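You operate a simulated robot arm through the tools that you are given. There is no shell and no other tool.

Carry out the task below with a simulated robot arm. There is one attempt and no reset: what you move stays moved.

## Task
Hang up the NUT and BEAN rings and turn the holder to CLOSE.
Fine: each on the post with its word.

Only the result counts: the job must be done as asked and must still hold three seconds after the hand-in. Knocking over, shifting, dropping, spilling or breaking anything else fails it.

## Robot
A 7-joint arm with a two-finger parallel gripper, fixed in place. Base frame: the origin is on the floor under the middle of its stand, x ahead of it, y to its left, z up. Readings come in mm, degrees, newtons and seconds.
With the tool pointing down near the work surface it reaches from about 240 to 680 mm from the base axis. Its first joint turns from -66.0 to 66.0 degrees. Payload 2.4 kg.
The TCP is the grasp point between the finger pads, 30 mm short of the fingertips. In the tool frame z runs along the fingers and y along their closing line. Largest opening 94 mm; finger width 28, thickness 10; the body of the gripper, 50 by 96 mm, starts 55 mm behind the TCP.
Orientation is that of the tool frame in the base frame, as [roll, pitch, yaw] about the fixed x, y, z axes, in that order (R = Rz(yaw) Ry(pitch) Rx(roll)). With the fingers straight down and closing along the base's y, the tool's x points along the base's -x, its y along +y and its z along -z.

## Interface
- The arm moves only by the tool play_rows. Its arguments are lists of equal length, an entry for each row: "translation": the shift along the tool's x, y, z in mm, a list of three; "turn": the turn, a rotation vector about the tool's x, y, z in degrees, a list of three. In form: {"translation": [[x, y, z], ...], "turn": [[rx, ry, rz], ...]}. A call has 1 to 20 rows; each row is the pose to reach, as a shift and turn from the pose commanded when the call began, along the tool's axes at that moment. "jaw" is the finger opening in mm, from 0 to 94, set as the call begins (left out, the last holds). Each row takes 0.2 s and may step no farther than 50 mm and 8.6 degrees from the row before; otherwise, or with a gripper value out of range, the whole call is refused. Where a pose cannot be reached the arm comes as near as it can. A force on the tool above 90 N (or 10 N above the force at the start of the call, whichever is more), or a blocked arm, ends the call early, and 0.2 s more pass. The fingers move at their own pace (about 153 mm/s each) and stop on an object; they squeeze with about 27 N. The grip force told is the motor's: it shows also when the fingers shut on nothing. Time passes only in rows, and 0.2 s behind the last, so rows that repeat a pose let the fingers close. It gives the time, the measured TCP pose, the force on the tool (base axes), the opening and the grip force at its end, in the units of the frame above (readings bear some noise), with the torque about the TCP (base axes, N m) and any sound that the robot's microphone picked up.
- Cameras (640 x 400 px; columns grow to the right, rows downward): "scene" is fixed at [43.1, 480.4, 1429]; the picture's right is [-0.57, -0.82, 0.00], its down [-0.54, 0.38, -0.75] and it looks along [0.62, -0.43, -0.66] (base axes); focal length 329 px, centre (320, 200). "wrist" rides on the gripper at [76, 14, -103] in the tool frame; the picture's right is [-0.18, 0.98, 0.00], its down [-0.75, -0.14, -0.64] and it looks along [-0.63, -0.12, 0.77] (tool axes); focal length 243 px, centre (320, 200). There is no depth. A picture from a camera that has moved, and an enlarged one, comes with that camera's place and axes in the base frame and with its lens. The place of the scene camera against the robot may be out by one fixed shift of up to 18 mm in any direction.
- camera(camera): a new picture of that camera. No time passes.
- close_up(camera, box): a new picture of the part [left, top, right, bottom] of that camera's present view, enlarged. No time passes.
- sign_off(): hands the job in; it is judged then, once.

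Places have to be worked out from the pictures, the camera data and where the tool is seen. Open the gripper and draw the arm clear of the work before you hand the job in, unless the task says otherwise.

The tools are called after "Call:" as a command line: name --argument value ..., lists and objects as JSON in quotes. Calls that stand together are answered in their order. play_rows: Moves the arm, as the interface text tells. Its arguments: {"type":"object","properties":{"translation":{"type":"array"},"turn":{"type":"array"},"jaw":{"type":"number"}},"required":["translation","turn"]} The other tools are called the same way: camera (camera) takes a picture; close_up (camera, box) takes an enlarged picture of a part of a camera's view; sign_off () hands the job in.

At the start:

```text
time: 0.0
tcp_pos: [285.1, 280.5, 1185.0]
tool_rot: [180.0, 0.0, -180.0]
contact_force: [0.5, 0.4, 0.7]
ft_torque: [0.0, -0.02, 0.0]
grip_width: 93.9
grasp_force: 0.0
```

scene: 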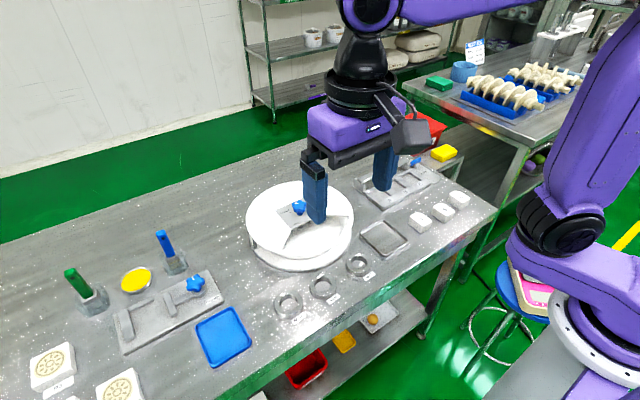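
wrist: 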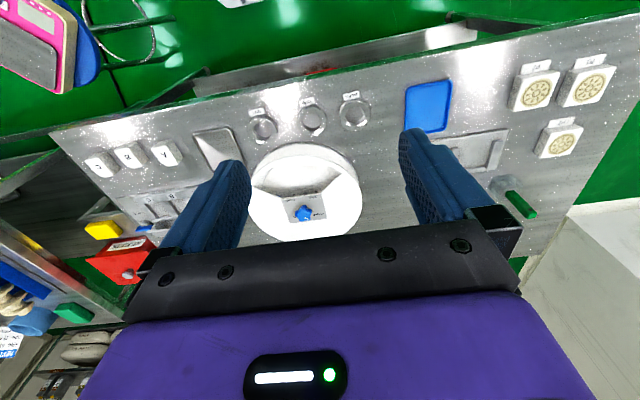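

The arm is high above a bench with a white turntable-like holder, three rings with labels, and other items. I'll take enlarged views to read the labels and understand the layout.

Call:
close_up --camera "scene" --box '[220, 160, 380, 260]'

Call:
close_up --camera "scene" --box '[260, 220, 420, 320]'

Call:
close_up --camera "wrist" --box '[220, 80, 412, 200]'

Call:
close_up --camera "wrist" --box '[240, 140, 368, 220]'

Call:
close_up --camera "scene" --box '[0, 220, 288, 400]'

Call:
close_up --camera "scene" --box '[340, 130, 500, 230]'

```text
4.00 times, centred on (300, 210) of scene
camera zoom: at [43.1, 480.4, 1429.0], right [-0.57, -0.82, 0.0], down [-0.54, 0.38, -0.75], along [0.62, -0.43, -0.66], focal length 1315 px, centre (400, 160)
```

zoom: 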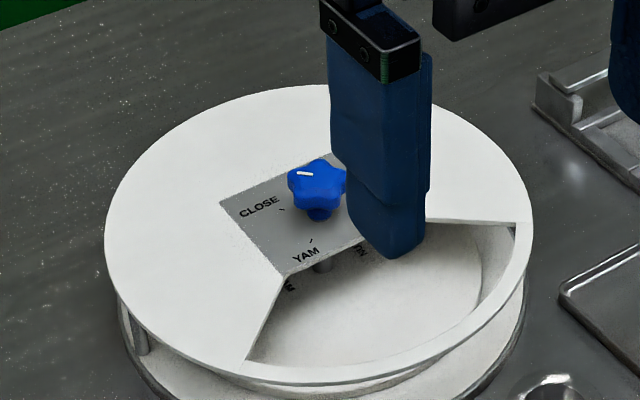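

```text
4.00 times, centred on (340, 270) of scene
camera zoom: at [43.1, 480.4, 1429.0], right [-0.57, -0.82, 0.0], down [-0.54, 0.38, -0.75], along [0.62, -0.43, -0.66], focal length 1315 px, centre (240, -80)
```

zoom: 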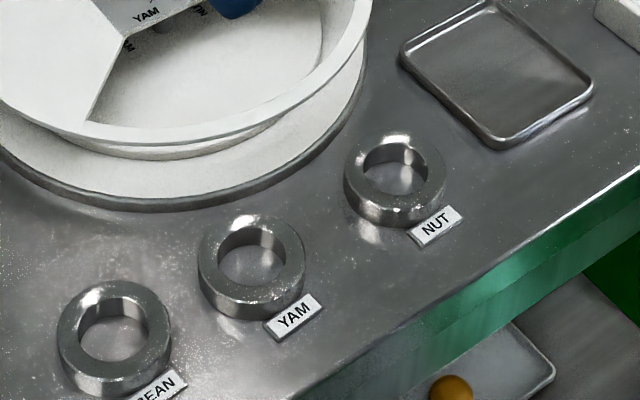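

```text
3.33 times, centred on (316, 140) of wrist
camera zoom: at [208.5, 294.0, 1287.3], right [0.18, 0.98, 0.0], down [0.75, -0.14, 0.64], along [0.63, -0.12, -0.77], focal length 809 px, centre (333, 400)
```

zoom: 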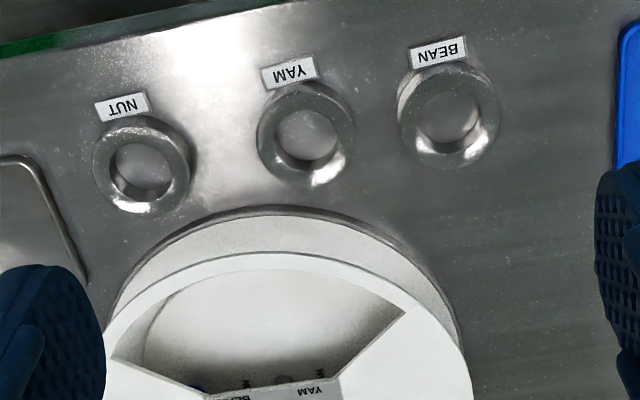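

```text
5.00 times, centred on (304, 180) of wrist
camera zoom: at [208.5, 294.0, 1287.3], right [0.18, 0.98, 0.0], down [0.75, -0.14, 0.64], along [0.63, -0.12, -0.77], focal length 1213 px, centre (400, 300)
```

zoom: 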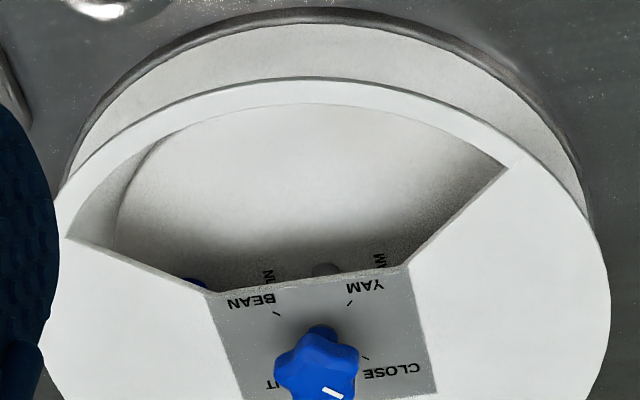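

```text
2.22 times, centred on (144, 310) of scene
camera zoom: at [43.1, 480.4, 1429.0], right [-0.57, -0.82, 0.0], down [-0.54, 0.38, -0.75], along [0.62, -0.43, -0.66], focal length 731 px, centre (711, -44)
```

zoom: 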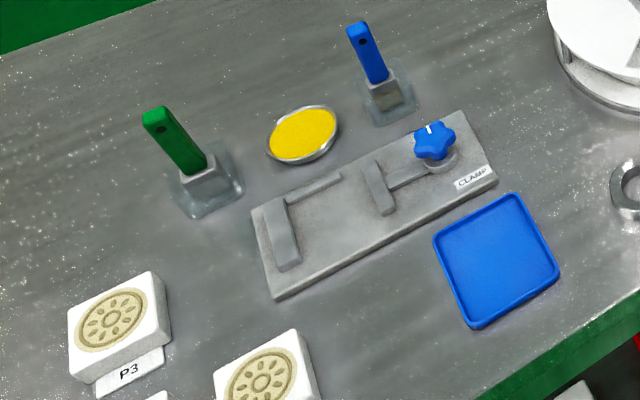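

```text
4.00 times, centred on (420, 180) of scene
camera zoom: at [43.1, 480.4, 1429.0], right [-0.57, -0.82, 0.0], down [-0.54, 0.38, -0.75], along [0.62, -0.43, -0.66], focal length 1315 px, centre (-80, 280)
```

zoom: 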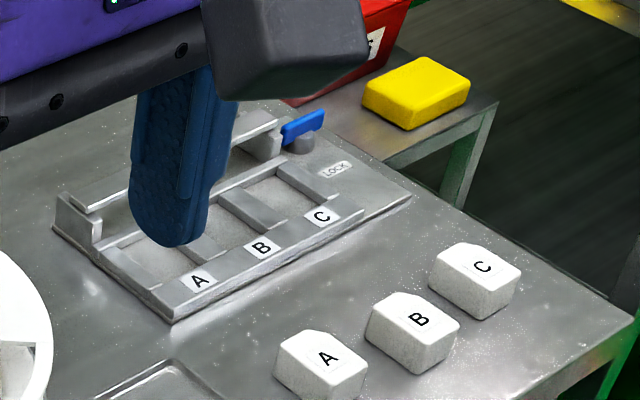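

The holder has a fixed cover with a window facing the robot and a knob with positions BEAN, YAM, NUT and CLOSE, and the posts are inside. I'll move the wrist camera lower and closer, staying clear of everything, so I can see inside the window and triangulate.

Call:
play_rows --translation '[[0, -26, 26], [0, -52, 52], [0, -78, 78], [0, -104, 104], [0, -130, 130]]' --turn '[[0, 0, 0], [0, 0, 0], [0, 0, 0], [0, 0, 0], [0, 0, 0]]'

Call:
camera --camera "wrist"

Call:
camera --camera "scene"

```text
time: 1.2
tcp_pos: [286.3, 152.5, 1054.3]
tool_rot: [-180.0, 0.2, -180.0]
contact_force: [0.4, -0.3, -0.1]
ft_torque: [0.01, -0.02, -0.01]
grip_width: 94.0
grasp_force: 0.0
```

```text
taken
camera wrist: at [209.6, 164.3, 1158.2], right [0.18, 0.98, 0.0], down [0.75, -0.14, 0.64], along [0.63, -0.12, -0.77], focal length 243 px, centre (320, 200)
```

wrist: 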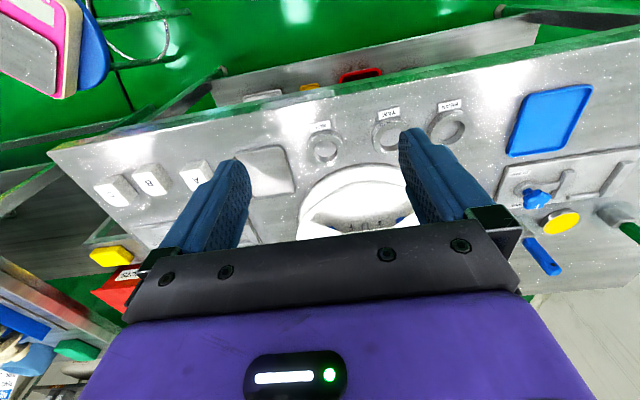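

```text
taken
```

scene: 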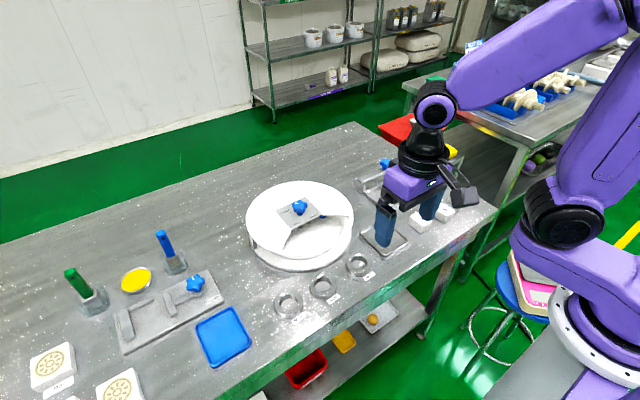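

The view in wrist shows the rings and the near part of the holder. I'll enlarge those and the holder in the scene view.

Call:
close_up --camera "wrist" --box '[280, 90, 472, 210]'

Call:
close_up --camera "wrist" --box '[290, 160, 418, 240]'

Call:
close_up --camera "scene" --box '[240, 170, 368, 250]'

Call:
close_up --camera "scene" --box '[260, 180, 340, 230]'

Call:
close_up --camera "scene" --box '[260, 240, 388, 320]'

```text
3.33 times, centred on (376, 150) of wrist
camera zoom: at [209.6, 164.3, 1158.2], right [0.18, 0.98, 0.0], down [0.75, -0.14, 0.64], along [0.63, -0.12, -0.77], focal length 809 px, centre (133, 367)
```

zoom: 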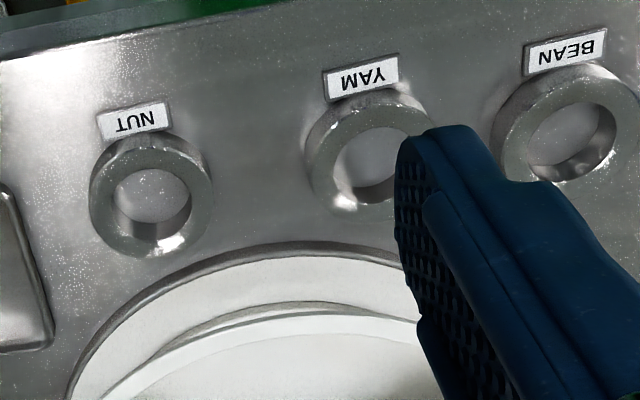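

```text
5.00 times, centred on (354, 200) of wrist
camera zoom: at [209.6, 164.3, 1158.2], right [0.18, 0.98, 0.0], down [0.75, -0.14, 0.64], along [0.63, -0.12, -0.77], focal length 1213 px, centre (150, 200)
```

zoom: 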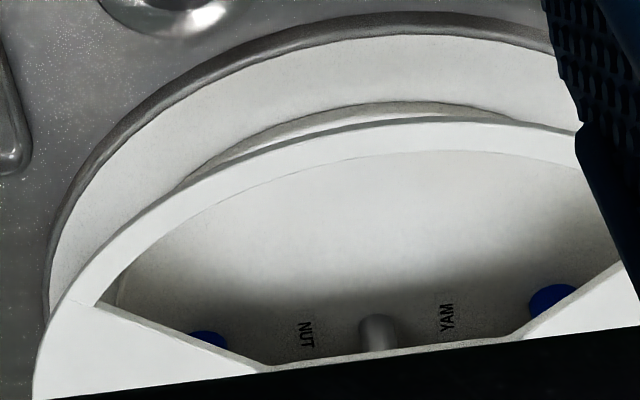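

```text
5.00 times, centred on (304, 210) of scene
camera zoom: at [43.1, 480.4, 1429.0], right [-0.57, -0.82, 0.0], down [-0.54, 0.38, -0.75], along [0.62, -0.43, -0.66], focal length 1644 px, centre (400, 150)
```

zoom: 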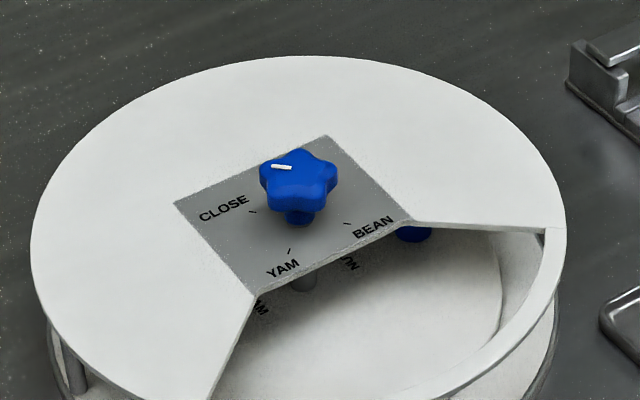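

```text
8.00 times, centred on (300, 205) of scene
camera zoom: at [43.1, 480.4, 1429.0], right [-0.57, -0.82, 0.0], down [-0.54, 0.38, -0.75], along [0.62, -0.43, -0.66], focal length 2631 px, centre (480, 160)
```

zoom: 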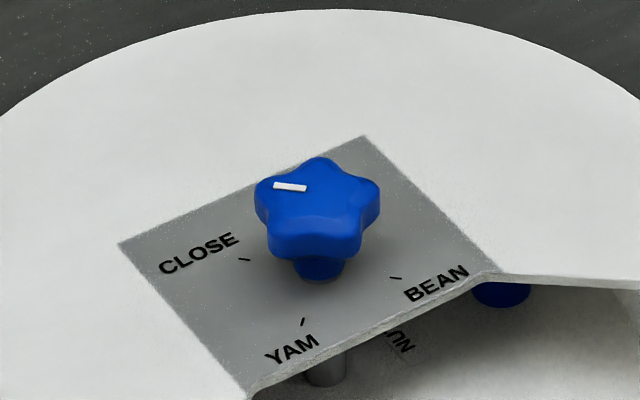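

```text
5.00 times, centred on (324, 280) of scene
camera zoom: at [43.1, 480.4, 1429.0], right [-0.57, -0.82, 0.0], down [-0.54, 0.38, -0.75], along [0.62, -0.43, -0.66], focal length 1644 px, centre (300, -200)
```

zoom: 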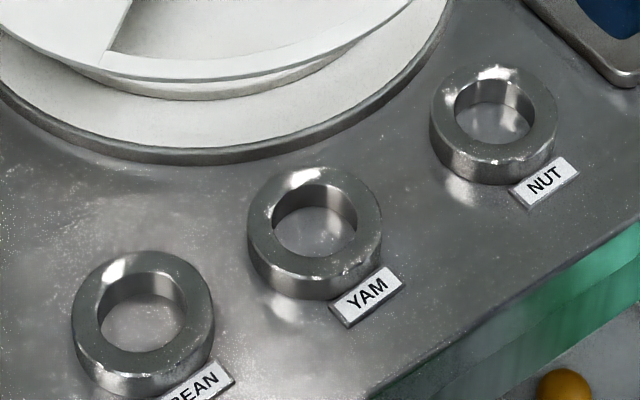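

The NUT ring triangulates to about (394, 137) with its top at z≈807, and the knob is at roughly (563, 189, ~890). Next I'll tilt the gripper so the wrist camera looks at the window from a lower angle.

Call:
play_rows --translation '[[-23, 4, 22], [-47, 9, 44], [-70, 13, 66], [-94, 18, 89], [-94, 18, 89]]' --turn '[[0, -6, 0], [0, -12.5, 0], [0, -19, 0], [0, -25, 0], [0, -25, 0]]'

Call:
camera --camera "wrist"

Call:
close_up --camera "wrist" --box '[230, 110, 422, 230]'

```text
time: 2.4
tcp_pos: [377.6, 168.2, 966.1]
tool_rot: [-180.0, 24.9, -179.9]
contact_force: [-0.2, 0.2, -0.5]
ft_torque: [0.0, 0.0, -0.01]
grip_width: 93.9
grasp_force: 0.0
```

```text
taken
camera wrist: at [265.6, 182.0, 1026.6], right [0.17, 0.98, 0.08], down [0.41, -0.14, 0.9], along [0.9, -0.12, -0.43], focal length 243 px, centre (320, 200)
```

wrist: 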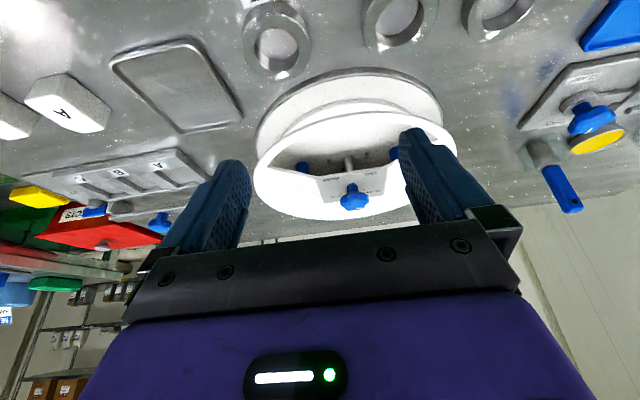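

```text
3.33 times, centred on (326, 170) of wrist
camera zoom: at [265.6, 182.0, 1026.6], right [0.17, 0.98, 0.08], down [0.41, -0.14, 0.9], along [0.9, -0.12, -0.43], focal length 809 px, centre (300, 300)
```

zoom: 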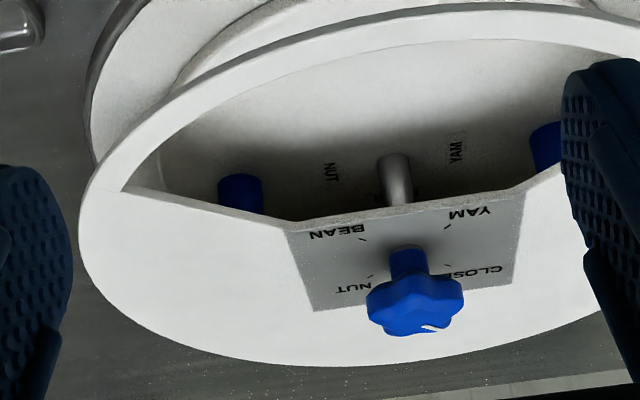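

This view shows how the holder works. A disc carries blue posts with printed words (NUT on the -y side, YAM on the +y side), and BEAN is probably hidden at the back. The knob sits on the central shaft at about (559, 189), its head at z≈895 over a plate at z≈871, pointing near CLOSE. I'll move the tool upright above the knob to check alignment.

Call:
play_rows --translation '[[-36, 4, 9], [-72, 8, 18], [-108, 12, 28], [-144, 17, 37], [-179, 21, 46], [-179, 21, 46]]' --turn '[[0, 5, 0], [0, 10, 0], [0, 15, 0], [0, 20, 0], [0, 24.9, 0], [0, 24.9, 0]]'

Call:
camera --camera "wrist"

Call:
close_up --camera "wrist" --box '[240, 100, 400, 200]'

Call:
camera --camera "scene"

```text
time: 3.8
tcp_pos: [559.1, 190.3, 1000.3]
tool_rot: [179.9, -0.1, -180.0]
contact_force: [0.0, -0.1, -0.4]
ft_torque: [0.02, 0.01, -0.01]
grip_width: 94.1
grasp_force: 0.1
```

```text
taken
camera wrist: at [483.0, 202.3, 1102.9], right [0.18, 0.98, 0.0], down [0.75, -0.14, 0.64], along [0.63, -0.12, -0.77], focal length 243 px, centre (320, 200)
```

wrist: 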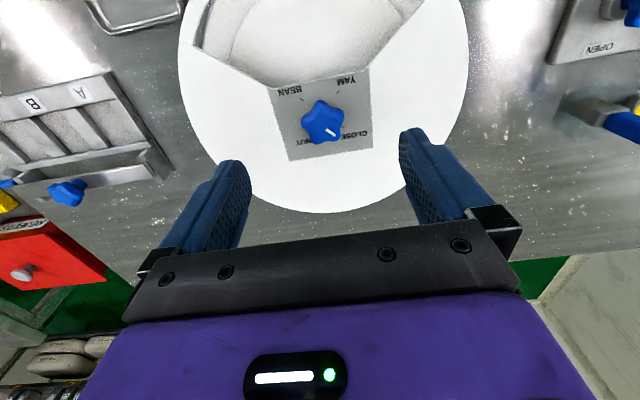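

```text
4.00 times, centred on (320, 150) of wrist
camera zoom: at [483.0, 202.3, 1102.9], right [0.18, 0.98, 0.0], down [0.75, -0.14, 0.64], along [0.63, -0.12, -0.77], focal length 970 px, centre (320, 400)
```

zoom: 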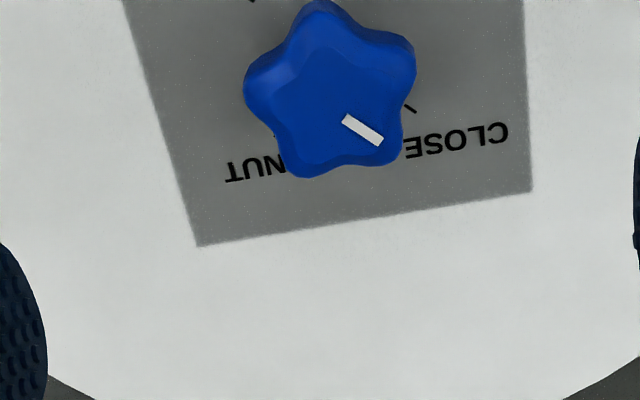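

```text
taken
```

scene: 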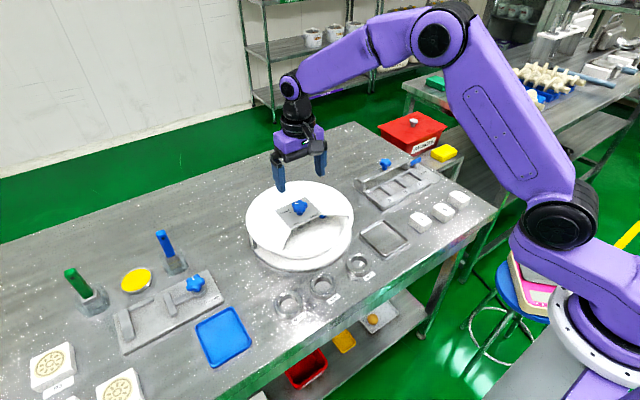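

The knob's marker points at about 45° (CLOSE), and the image offset puts the knob centre near (569, 190), about 10 mm beyond the TCP. I'll correct for that, turn the fingers about 22° to suit the star lobes, descend to z≈945, and check again.

Call:
play_rows --translation '[[-3, 0, 15], [-7, 0, 30], [-10.2, -0.5, 50], [-10.2, -0.5, 55], [-10.2, -0.5, 55]]' --turn '[[0, 0, -6], [0, 0, -12], [0, 0, -18], [0, 0, -22], [0, 0, -22]]'

Call:
camera --camera "wrist"

Call:
close_up --camera "wrist" --box '[240, 80, 400, 180]'

Call:
close_up --camera "scene" --box '[236, 150, 364, 230]'

```text
time: 5.0
tcp_pos: [568.8, 189.7, 945.5]
tool_rot: [-180.0, 0.1, -157.9]
contact_force: [-0.1, -0.5, -0.1]
ft_torque: [0.04, 0.01, -0.02]
grip_width: 94.1
grasp_force: 0.0
```

```text
taken
camera wrist: at [494.3, 173.0, 1048.2], right [-0.2, 0.98, 0.0], down [0.75, 0.15, 0.64], along [0.63, 0.13, -0.77], focal length 243 px, centre (320, 200)
```

wrist: 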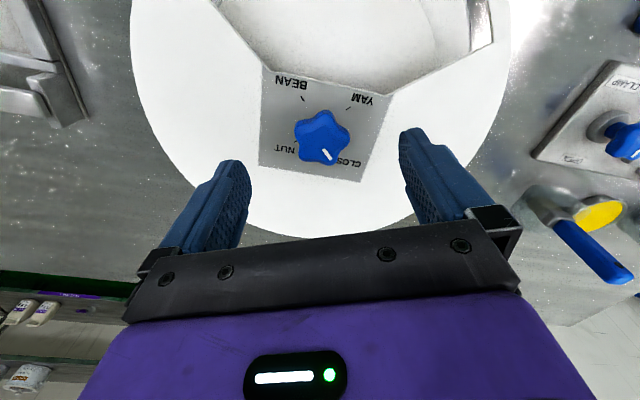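

```text
4.00 times, centred on (320, 130) of wrist
camera zoom: at [494.3, 173.0, 1048.2], right [-0.2, 0.98, 0.0], down [0.75, 0.15, 0.64], along [0.63, 0.13, -0.77], focal length 970 px, centre (320, 480)
```

zoom: 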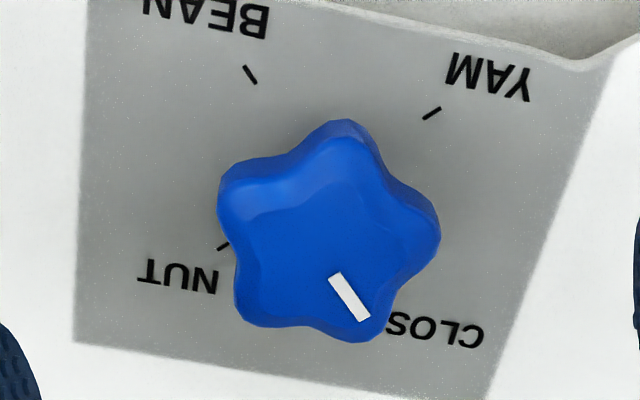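

```text
5.00 times, centred on (300, 190) of scene
camera zoom: at [43.1, 480.4, 1429.0], right [-0.57, -0.82, 0.0], down [-0.54, 0.38, -0.75], along [0.62, -0.43, -0.66], focal length 1644 px, centre (420, 250)
```

zoom: 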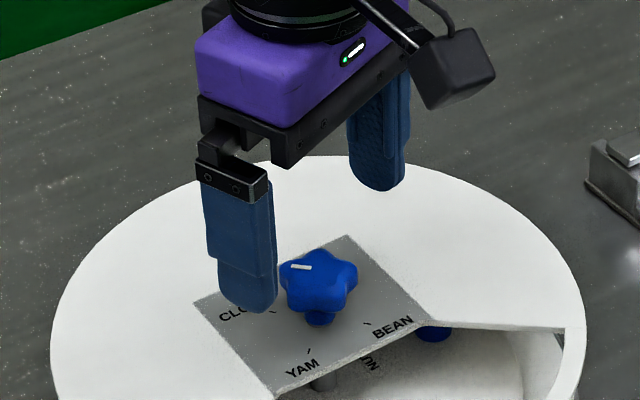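

The knob is centred between the pads, with one lobe facing the right finger and two facing the left. I'll descend so the fingertips are about 7 mm above the dial plate (TCP z≈902), then close on the head.

Call:
play_rows --translation '[[0, 0.5, 20], [0, 0.5, 35], [0, 0.5, 43], [0, 0.5, 43]]' --turn '[[0, 0, 0], [0, 0, 0], [0, 0, 0], [0, 0, 0]]'

Call:
camera --camera "wrist"

Call:
close_up --camera "scene" --box '[236, 150, 364, 230]'

```text
time: 6.0
tcp_pos: [570.7, 191.3, 901.7]
tool_rot: [180.0, 0.1, -158.1]
contact_force: [-0.7, 0.7, -0.2]
ft_torque: [0.0, -0.01, 0.02]
grip_width: 93.8
grasp_force: 0.1
```

```text
taken
camera wrist: at [494.4, 174.3, 1004.7], right [-0.2, 0.98, 0.0], down [0.75, 0.15, 0.64], along [0.63, 0.13, -0.77], focal length 243 px, centre (320, 200)
```

wrist: 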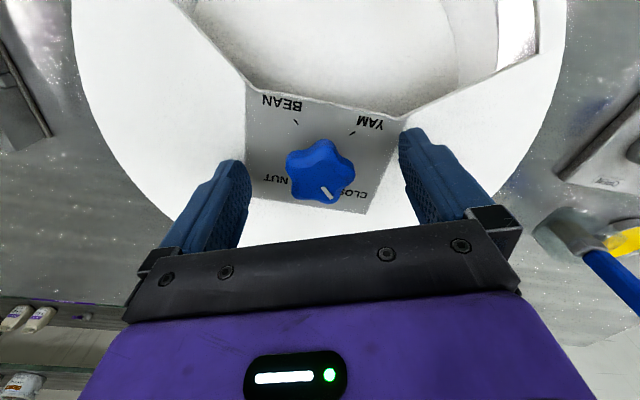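

```text
5.00 times, centred on (300, 190) of scene
camera zoom: at [43.1, 480.4, 1429.0], right [-0.57, -0.82, 0.0], down [-0.54, 0.38, -0.75], along [0.62, -0.43, -0.66], focal length 1644 px, centre (420, 250)
```

zoom: 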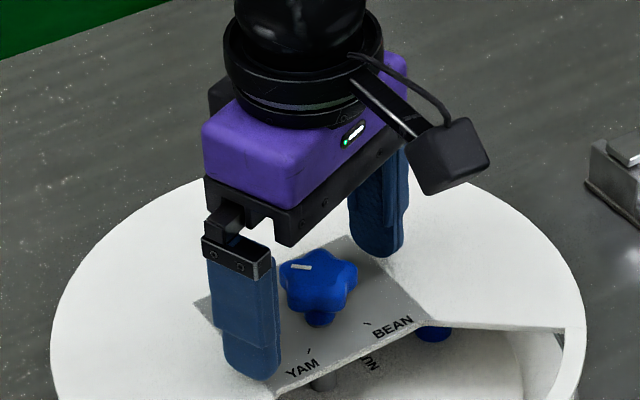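

The knob sits centred between the fingers with no contact. I'll close the jaw on it now.

Call:
play_rows --translation '[[0, 0, 0], [0, 0, 0], [0, 0, 0]]' --turn '[[0, 0, 0], [0, 0, 0], [0, 0, 0]]' --jaw 15

Call:
camera --camera "wrist"

```text
time: 6.8
tcp_pos: [571.5, 189.3, 902.5]
tool_rot: [180.0, 0.1, -158.0]
contact_force: [0.8, -1.4, -1.8]
ft_torque: [0.15, -0.05, -0.02]
grip_width: 36.6
grasp_force: 45.1
```

```text
taken
camera wrist: at [494.4, 174.1, 1004.8], right [-0.2, 0.98, 0.0], down [0.75, 0.15, 0.64], along [0.63, 0.13, -0.77], focal length 243 px, centre (320, 200)
```

wrist: 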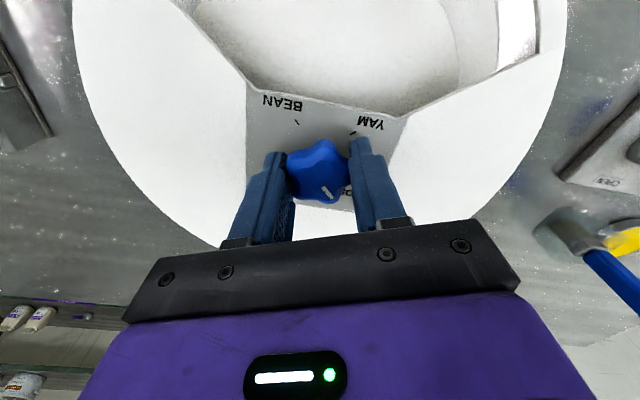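

The knob is gripped at 36.6 mm with little side force. I'll test a short clockwise turn (seen from above), from CLOSE toward NUT.

Call:
play_rows --translation '[[0, 0, 0], [0, 0, 0], [0, 0, 0]]' --turn '[[0, 0, 7], [0, 0, 14], [0, 0, 20]]'

Call:
camera --camera "wrist"

Call:
close_up --camera "scene" --box '[236, 160, 364, 240]'

```text
time: 7.6
tcp_pos: [570.7, 190.0, 902.6]
tool_rot: [-179.9, 0.3, -178.1]
contact_force: [-1.5, -1.8, 7.3]
ft_torque: [-0.25, -0.08, 0.02]
grip_width: 36.6
grasp_force: 45.4
```

```text
taken
camera wrist: at [493.7, 200.9, 1004.7], right [0.15, 0.99, 0.0], down [0.76, -0.12, 0.64], along [0.64, -0.1, -0.77], focal length 243 px, centre (320, 200)
```

wrist: 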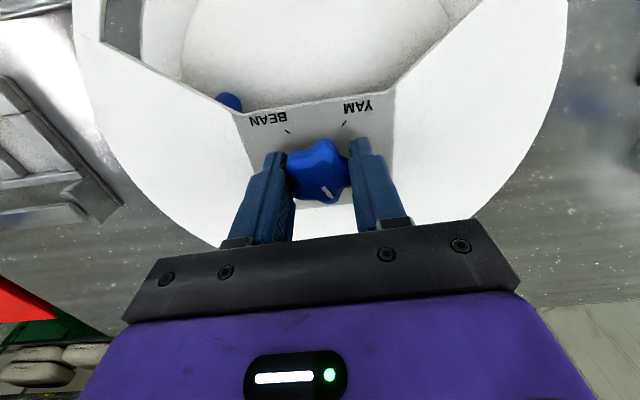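

```text
5.00 times, centred on (300, 200) of scene
camera zoom: at [42.9, 480.3, 1429.1], right [-0.57, -0.82, 0.0], down [-0.54, 0.38, -0.75], along [0.62, -0.43, -0.66], focal length 1644 px, centre (420, 200)
```

zoom: 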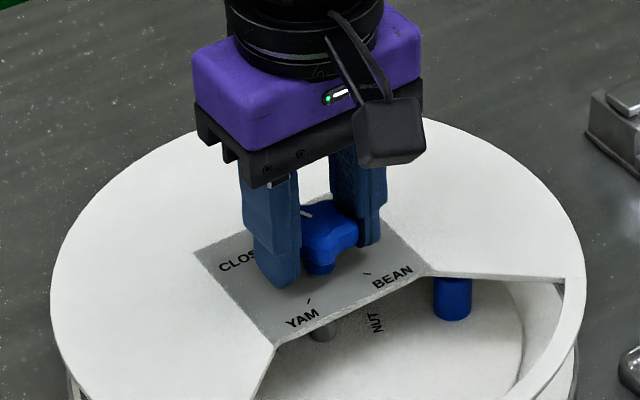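

The knob and disc turn together, and the NUT post is moving into the window. I'll complete the remaining 70°.

Call:
play_rows --translation '[[0, 0, 0], [0, 0, 0], [0, 0, 0], [0, 0, 0], [0, 0, 0], [0, 0, 0], [0, 0, 0], [0, 0, 0], [0, 0, 0], [0, 0, 0], [0, 0, 0]]' --turn '[[0, 0, 7], [0, 0, 14], [0, 0, 21], [0, 0, 28], [0, 0, 35], [0, 0, 42], [0, 0, 49], [0, 0, 56], [0, 0, 63], [0, 0, 70], [0, 0, 70]]'

Call:
camera --camera "wrist"

Call:
close_up --camera "scene" --box '[236, 160, 364, 240]'

```text
time: 10.0
tcp_pos: [570.4, 188.3, 902.0]
tool_rot: [179.9, 0.1, 111.9]
contact_force: [-3.3, -9.2, 13.5]
ft_torque: [-0.95, -0.43, -0.03]
grip_width: 36.4
grasp_force: 44.9
```

```text
taken
camera wrist: at [555.3, 264.1, 1004.5], right [0.98, 0.2, 0.0], down [0.15, -0.75, 0.64], along [0.13, -0.63, -0.77], focal length 243 px, centre (320, 200)
```

wrist: 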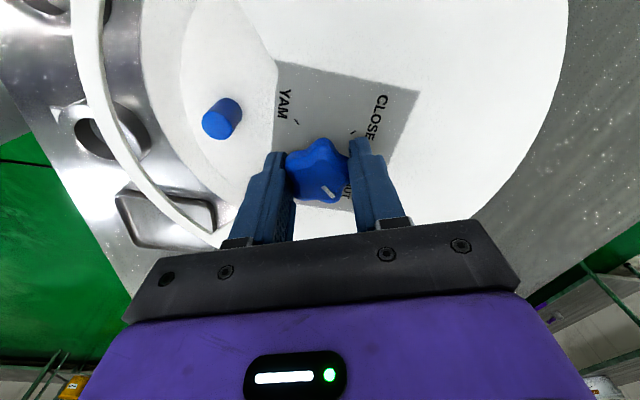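

```text
5.00 times, centred on (300, 200) of scene
camera zoom: at [42.8, 480.1, 1429.2], right [-0.57, -0.82, 0.0], down [-0.54, 0.38, -0.75], along [0.62, -0.43, -0.66], focal length 1644 px, centre (420, 200)
```

zoom: 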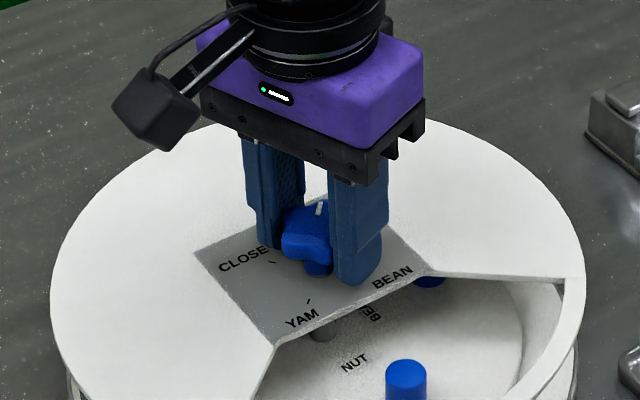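

The NUT post and its printed word are now in the window. I'll release the knob, rise, and check the knob and post alignment.

Call:
play_rows --translation '[[0, 0, 0], [0, 0, 0], [0, 0, 0], [0, 0, -30], [0, 0, -60], [0, 0, -60]]' --turn '[[0, 0, 0], [0, 0, 0], [0, 0, 0], [0, 0, 0], [0, 0, 0], [0, 0, 0]]' --jaw 94

Call:
camera --camera "wrist"

Call:
close_up --camera "wrist" --box '[160, 60, 416, 220]'

Call:
close_up --camera "scene" --box '[236, 170, 364, 250]'

```text
time: 11.4
tcp_pos: [569.2, 192.8, 961.4]
tool_rot: [179.8, 0.0, 112.0]
contact_force: [-0.4, 0.0, 0.5]
ft_torque: [-0.02, -0.03, 0.01]
grip_width: 93.8
grasp_force: 0.0
```

```text
taken
camera wrist: at [554.3, 267.2, 1064.6], right [0.98, 0.2, 0.0], down [0.15, -0.75, 0.64], along [0.13, -0.63, -0.77], focal length 243 px, centre (320, 200)
```

wrist: 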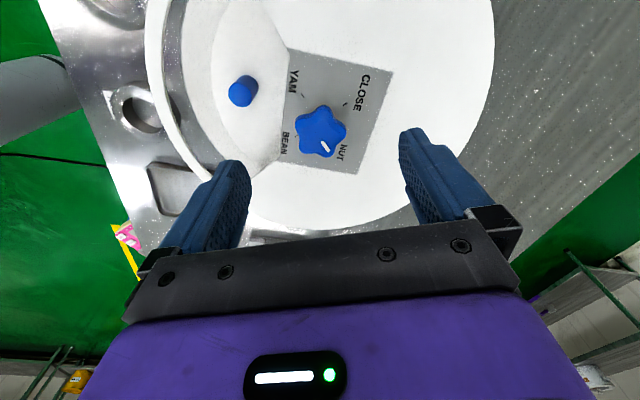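

```text
2.50 times, centred on (288, 140) of wrist
camera zoom: at [554.3, 267.2, 1064.6], right [0.98, 0.2, 0.0], down [0.15, -0.75, 0.64], along [0.13, -0.63, -0.77], focal length 606 px, centre (400, 350)
```

zoom: 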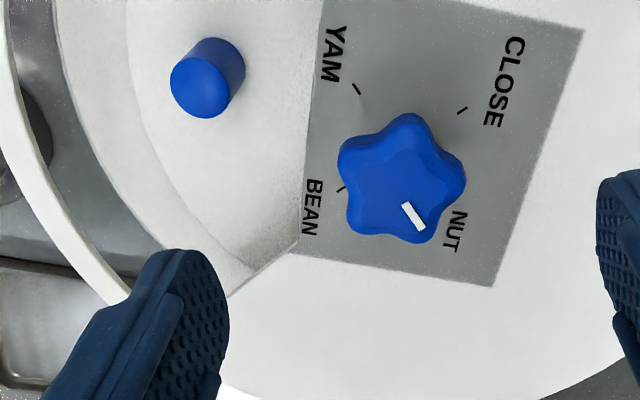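

```text
5.00 times, centred on (300, 210) of scene
camera zoom: at [43.1, 480.4, 1429.0], right [-0.57, -0.82, 0.0], down [-0.54, 0.38, -0.75], along [0.62, -0.43, -0.66], focal length 1644 px, centre (420, 150)
```

zoom: 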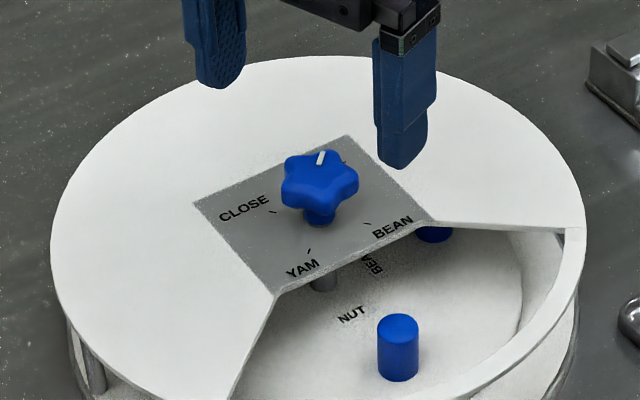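

The NUT post stands in the window at about (501–503, 190), and the knob axis is at about (570, 190). Next I'll go above the NUT ring at about (394.6, 138.5), with the fingers closing along y, and measure it.

Call:
play_rows --translation '[[1.6, -18, 2], [3.2, -36, 5], [4.9, -54, 8], [6.5, -73, 11], [8, -91, 14], [9.8, -109, 17], [11.4, -127, 20], [13, -145, 23], [14.7, -164, 25], [16.3, -181.7, 26.4], [16.3, -181.7, 26.4]]' --turn '[[0, 0, -7], [0, 0, -14], [0, 0, -21], [0, 0, -28], [0, 0, -35], [0, 0, -42], [0, 0, -49], [0, 0, -56], [0, 0, -63], [0, 0, -68], [0, 0, -68]]'

Call:
camera --camera "wrist"

Call:
close_up --camera "wrist" --box '[224, 70, 416, 190]'

Call:
camera --camera "scene"

```text
time: 13.8
tcp_pos: [397.1, 136.9, 935.7]
tool_rot: [180.0, 0.1, -179.9]
contact_force: [0.1, -0.1, -0.7]
ft_torque: [-0.04, 0.0, -0.01]
grip_width: 94.0
grasp_force: 0.1
```

```text
taken
camera wrist: at [320.5, 150.4, 1038.0], right [0.18, 0.98, 0.0], down [0.75, -0.14, 0.64], along [0.63, -0.12, -0.77], focal length 243 px, centre (320, 200)
```

wrist: 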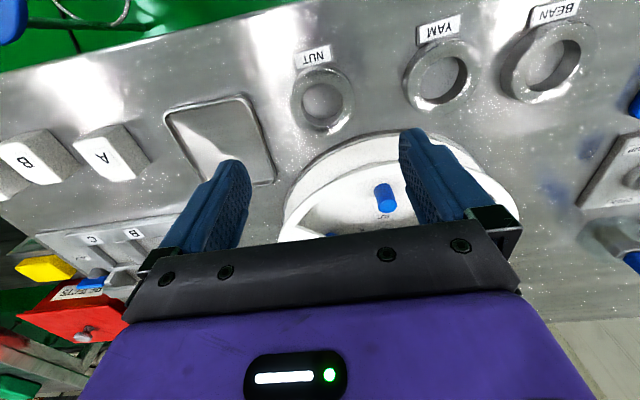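

```text
3.33 times, centred on (320, 130) of wrist
camera zoom: at [320.5, 150.4, 1038.0], right [0.18, 0.98, 0.0], down [0.75, -0.14, 0.64], along [0.63, -0.12, -0.77], focal length 809 px, centre (320, 433)
```

zoom: 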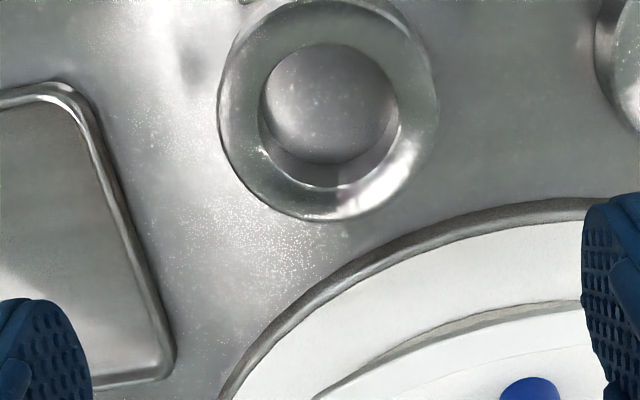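

```text
taken
```

scene: 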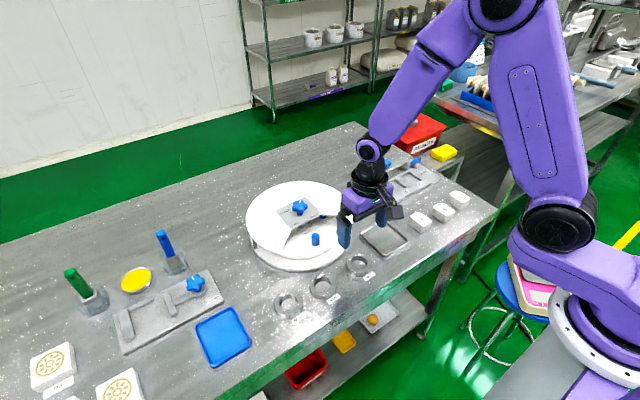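

The ring measures about 60 mm OD, 38 mm ID and 18–19 mm thick, centred near (394.5, 139). I'll narrow the jaw to 82 so it stays clear of the tray, descend to z≈870, and measure again.

Call:
play_rows --translation '[[1, 1, 20], [2, 2.2, 40], [2, 2.2, 60], [2, 2.2, 66], [2, 2.2, 66]]' --turn '[[0, 0, 0], [0, 0, 0], [0, 0, 0], [0, 0, 0], [0, 0, 0]]' --jaw 82

Call:
camera --camera "wrist"

Call:
close_up --camera "wrist" --box '[224, 70, 416, 190]'

Call:
close_up --camera "scene" --box '[290, 210, 418, 290]'

```text
time: 15.0
tcp_pos: [394.5, 139.4, 868.9]
tool_rot: [179.9, 0.2, -180.0]
contact_force: [0.9, 0.3, 0.0]
ft_torque: [0.04, 0.0, -0.03]
grip_width: 82.0
grasp_force: 0.0
```

```text
taken
camera wrist: at [317.6, 152.2, 970.9], right [0.18, 0.98, 0.0], down [0.75, -0.14, 0.64], along [0.63, -0.12, -0.77], focal length 243 px, centre (320, 200)
```

wrist: 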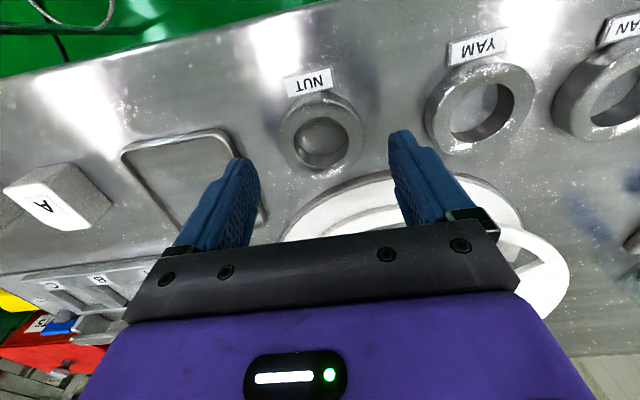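

```text
3.33 times, centred on (320, 130) of wrist
camera zoom: at [317.6, 152.2, 970.9], right [0.18, 0.98, 0.0], down [0.75, -0.14, 0.64], along [0.63, -0.12, -0.77], focal length 809 px, centre (320, 433)
```

zoom: 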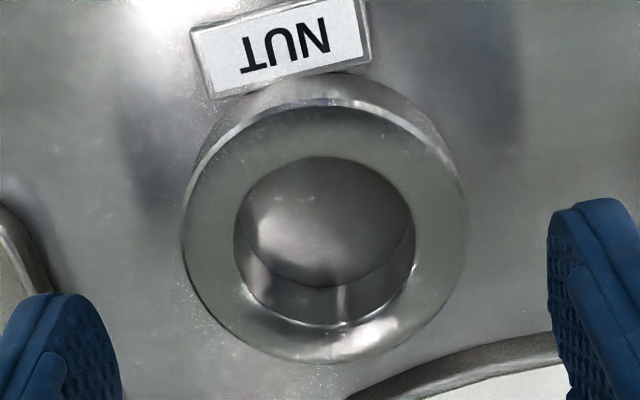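

```text
5.00 times, centred on (354, 250) of scene
camera zoom: at [43.1, 480.4, 1429.0], right [-0.57, -0.82, 0.0], down [-0.54, 0.38, -0.75], along [0.62, -0.43, -0.66], focal length 1644 px, centre (150, -50)
```

zoom: 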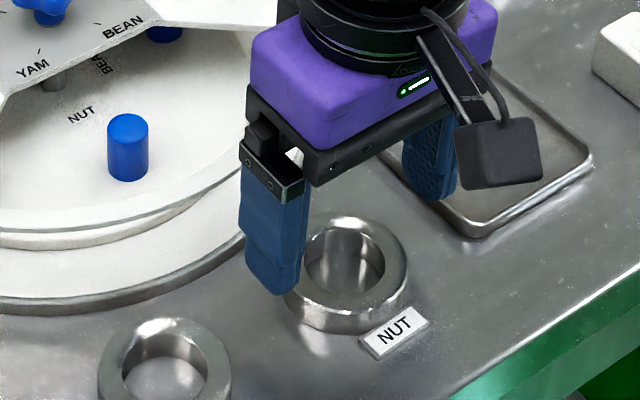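

The ring's top is at z≈814, centred at (394.8, 139), so the table is at about 795. I'll shift about 1 mm and descend so the fingertips are just above the table (TCP≈830).

Call:
play_rows --translation '[[-1.2, 0.8, 10], [-1.2, 0.8, 20], [-1.2, 0.8, 30], [-1.2, 0.8, 36], [-1.2, 0.8, 38], [-1.2, 0.8, 38]]' --turn '[[0, 0, 0], [0, 0, 0], [0, 0, 0], [0, 0, 0], [0, 0, 0], [0, 0, 0]]'

Call:
camera --camera "wrist"

Call:
close_up --camera "scene" --box '[290, 210, 418, 290]'

```text
time: 16.4
tcp_pos: [396.7, 138.9, 830.7]
tool_rot: [179.9, 0.2, 180.0]
contact_force: [-0.5, 0.6, -0.4]
ft_torque: [0.0, -0.03, 0.04]
grip_width: 82.2
grasp_force: 0.0
```

```text
taken
camera wrist: at [319.3, 152.4, 933.4], right [0.18, 0.98, 0.0], down [0.75, -0.14, 0.64], along [0.63, -0.12, -0.77], focal length 243 px, centre (320, 200)
```

wrist: 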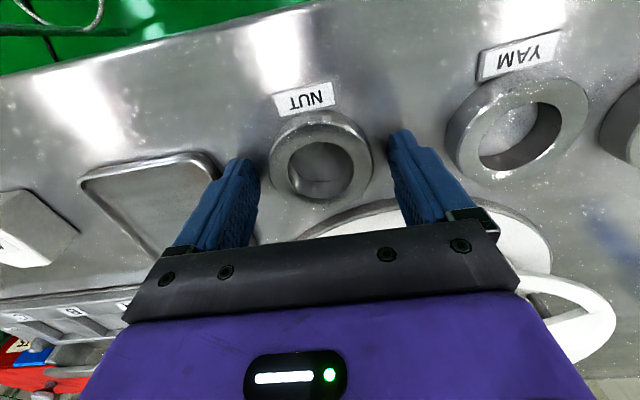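

```text
5.00 times, centred on (354, 250) of scene
camera zoom: at [43.1, 480.4, 1429.0], right [-0.57, -0.82, 0.0], down [-0.54, 0.38, -0.75], along [0.62, -0.43, -0.66], focal length 1644 px, centre (150, -50)
```

zoom: 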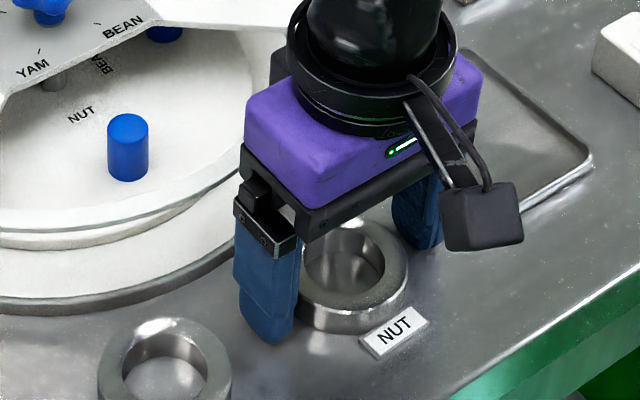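

The fingers straddle the ring without contact. I'll close on it.

Call:
play_rows --translation '[[0, 0, 0], [0, 0, 0], [0, 0, 0]]' --turn '[[0, 0, 0], [0, 0, 0], [0, 0, 0]]' --jaw 40

Call:
camera --camera "wrist"

```text
time: 17.2
tcp_pos: [396.0, 139.1, 829.8]
tool_rot: [180.0, 0.1, -179.9]
contact_force: [-0.5, -0.3, 1.6]
ft_torque: [-0.04, 0.03, 0.01]
grip_width: 57.1
grasp_force: 27.3
```

```text
taken
camera wrist: at [319.2, 152.4, 933.5], right [0.18, 0.98, 0.0], down [0.75, -0.14, 0.64], along [0.63, -0.12, -0.77], focal length 243 px, centre (320, 200)
```

wrist: 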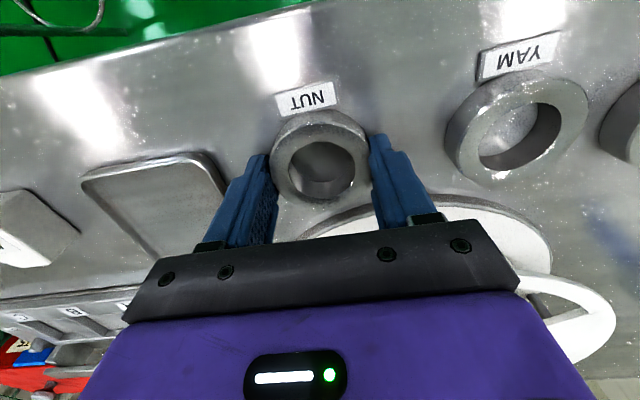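

The ring is gripped at 57 mm. I'll lift it straight up and check how it sits in the hand.

Call:
play_rows --translation '[[0, 0, -10], [0, 0, -30], [0, 0, -60], [0, 0, -90], [0, 0, -90]]' --turn '[[0, 0, 0], [0, 0, 0], [0, 0, 0], [0, 0, 0], [0, 0, 0]]'

Call:
camera --camera "wrist"

Call:
close_up --camera "wrist" --box '[224, 100, 480, 260]'

Call:
close_up --camera "scene" --box '[260, 190, 420, 290]'

```text
time: 18.4
tcp_pos: [394.6, 140.5, 920.7]
tool_rot: [180.0, 0.1, -179.9]
contact_force: [-0.2, 0.3, -0.7]
ft_torque: [0.03, -0.01, 0.01]
grip_width: 56.9
grasp_force: 27.4
```

```text
taken
camera wrist: at [318.0, 152.9, 1023.2], right [0.18, 0.98, 0.0], down [0.75, -0.14, 0.64], along [0.63, -0.12, -0.77], focal length 243 px, centre (320, 200)
```

wrist: 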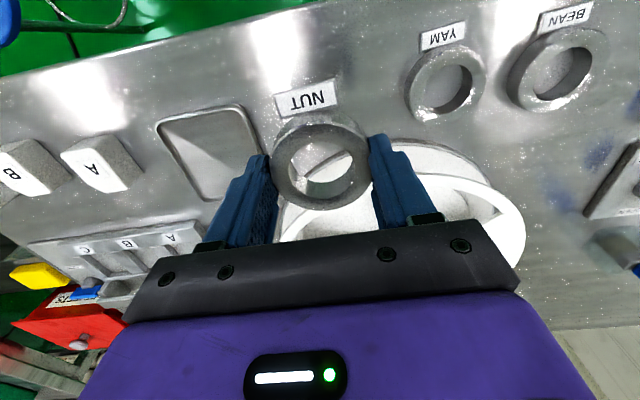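

```text
2.50 times, centred on (352, 180) of wrist
camera zoom: at [318.0, 152.9, 1023.2], right [0.18, 0.98, 0.0], down [0.75, -0.14, 0.64], along [0.63, -0.12, -0.77], focal length 606 px, centre (240, 250)
```

zoom: 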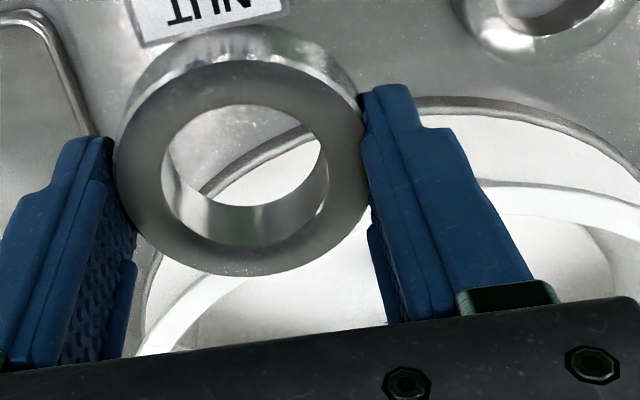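

```text
4.00 times, centred on (340, 240) of scene
camera zoom: at [43.1, 480.4, 1429.0], right [-0.57, -0.82, 0.0], down [-0.54, 0.38, -0.75], along [0.62, -0.43, -0.66], focal length 1315 px, centre (240, 40)
```

zoom: 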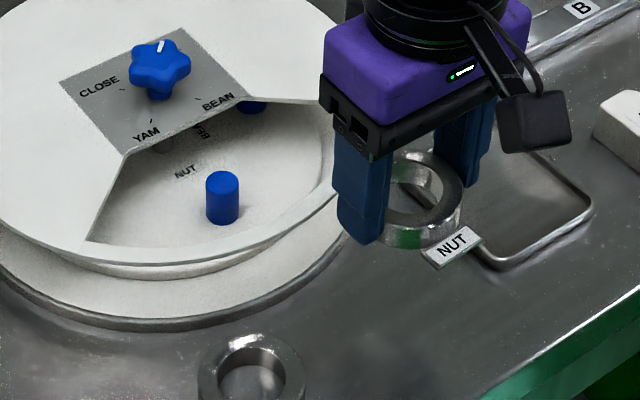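

The NUT tag is attached to the ring and comes up with it, pointing toward -x. It fits outward on the disc, so I'll keep that orientation. I'll move level to above the post, aiming the ring centre at about (498.5, 190).

Call:
play_rows --translation '[[-26, 12.4, -4], [-52, 24.8, -5], [-78, 37, -5], [-103.9, 49.5, -5], [-103.9, 49.5, -5]]' --turn '[[0, 0, 0], [0, 0, 0], [0, 0, 0], [0, 0, 0], [0, 0, 0]]'

Call:
camera --camera "wrist"

Call:
close_up --camera "wrist" --box '[224, 70, 416, 190]'

Call:
close_up --camera "scene" --box '[236, 160, 364, 240]'

```text
time: 19.6
tcp_pos: [499.4, 188.6, 925.4]
tool_rot: [-180.0, 0.2, 180.0]
contact_force: [-0.9, 0.2, -1.2]
ft_torque: [0.02, -0.02, -0.03]
grip_width: 57.1
grasp_force: 27.2
```

```text
taken
camera wrist: at [423.0, 201.7, 1028.6], right [0.18, 0.98, 0.0], down [0.75, -0.14, 0.64], along [0.63, -0.12, -0.77], focal length 243 px, centre (320, 200)
```

wrist: 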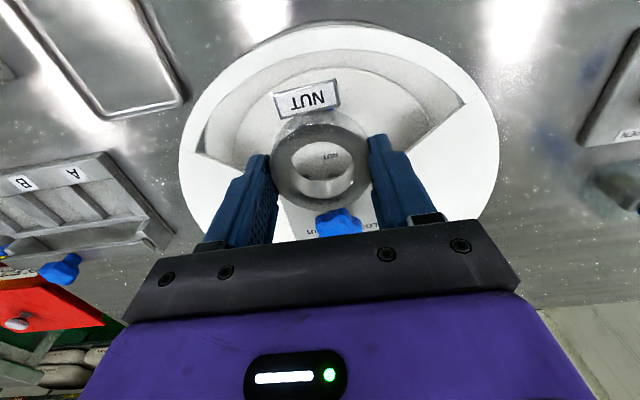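

```text
3.33 times, centred on (320, 130) of wrist
camera zoom: at [423.0, 201.7, 1028.6], right [0.18, 0.98, 0.0], down [0.75, -0.14, 0.64], along [0.63, -0.12, -0.77], focal length 809 px, centre (320, 433)
```

zoom: 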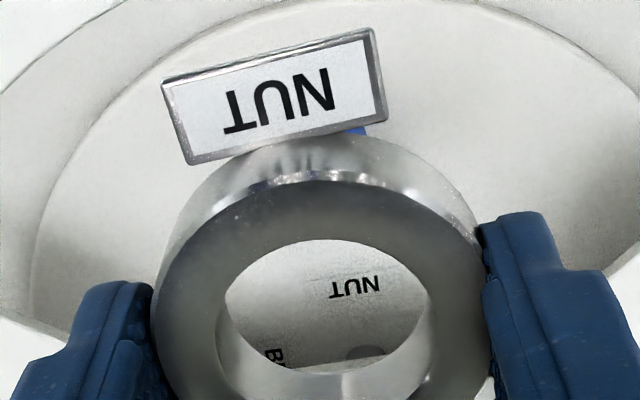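

```text
5.00 times, centred on (300, 200) of scene
camera zoom: at [43.1, 480.4, 1429.0], right [-0.57, -0.82, 0.0], down [-0.54, 0.38, -0.75], along [0.62, -0.43, -0.66], focal length 1644 px, centre (420, 200)
```

zoom: 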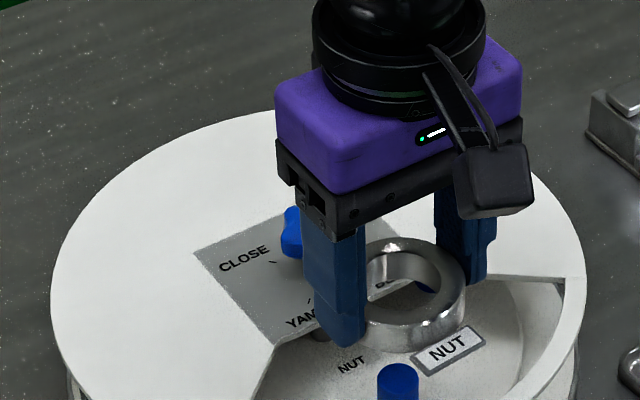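

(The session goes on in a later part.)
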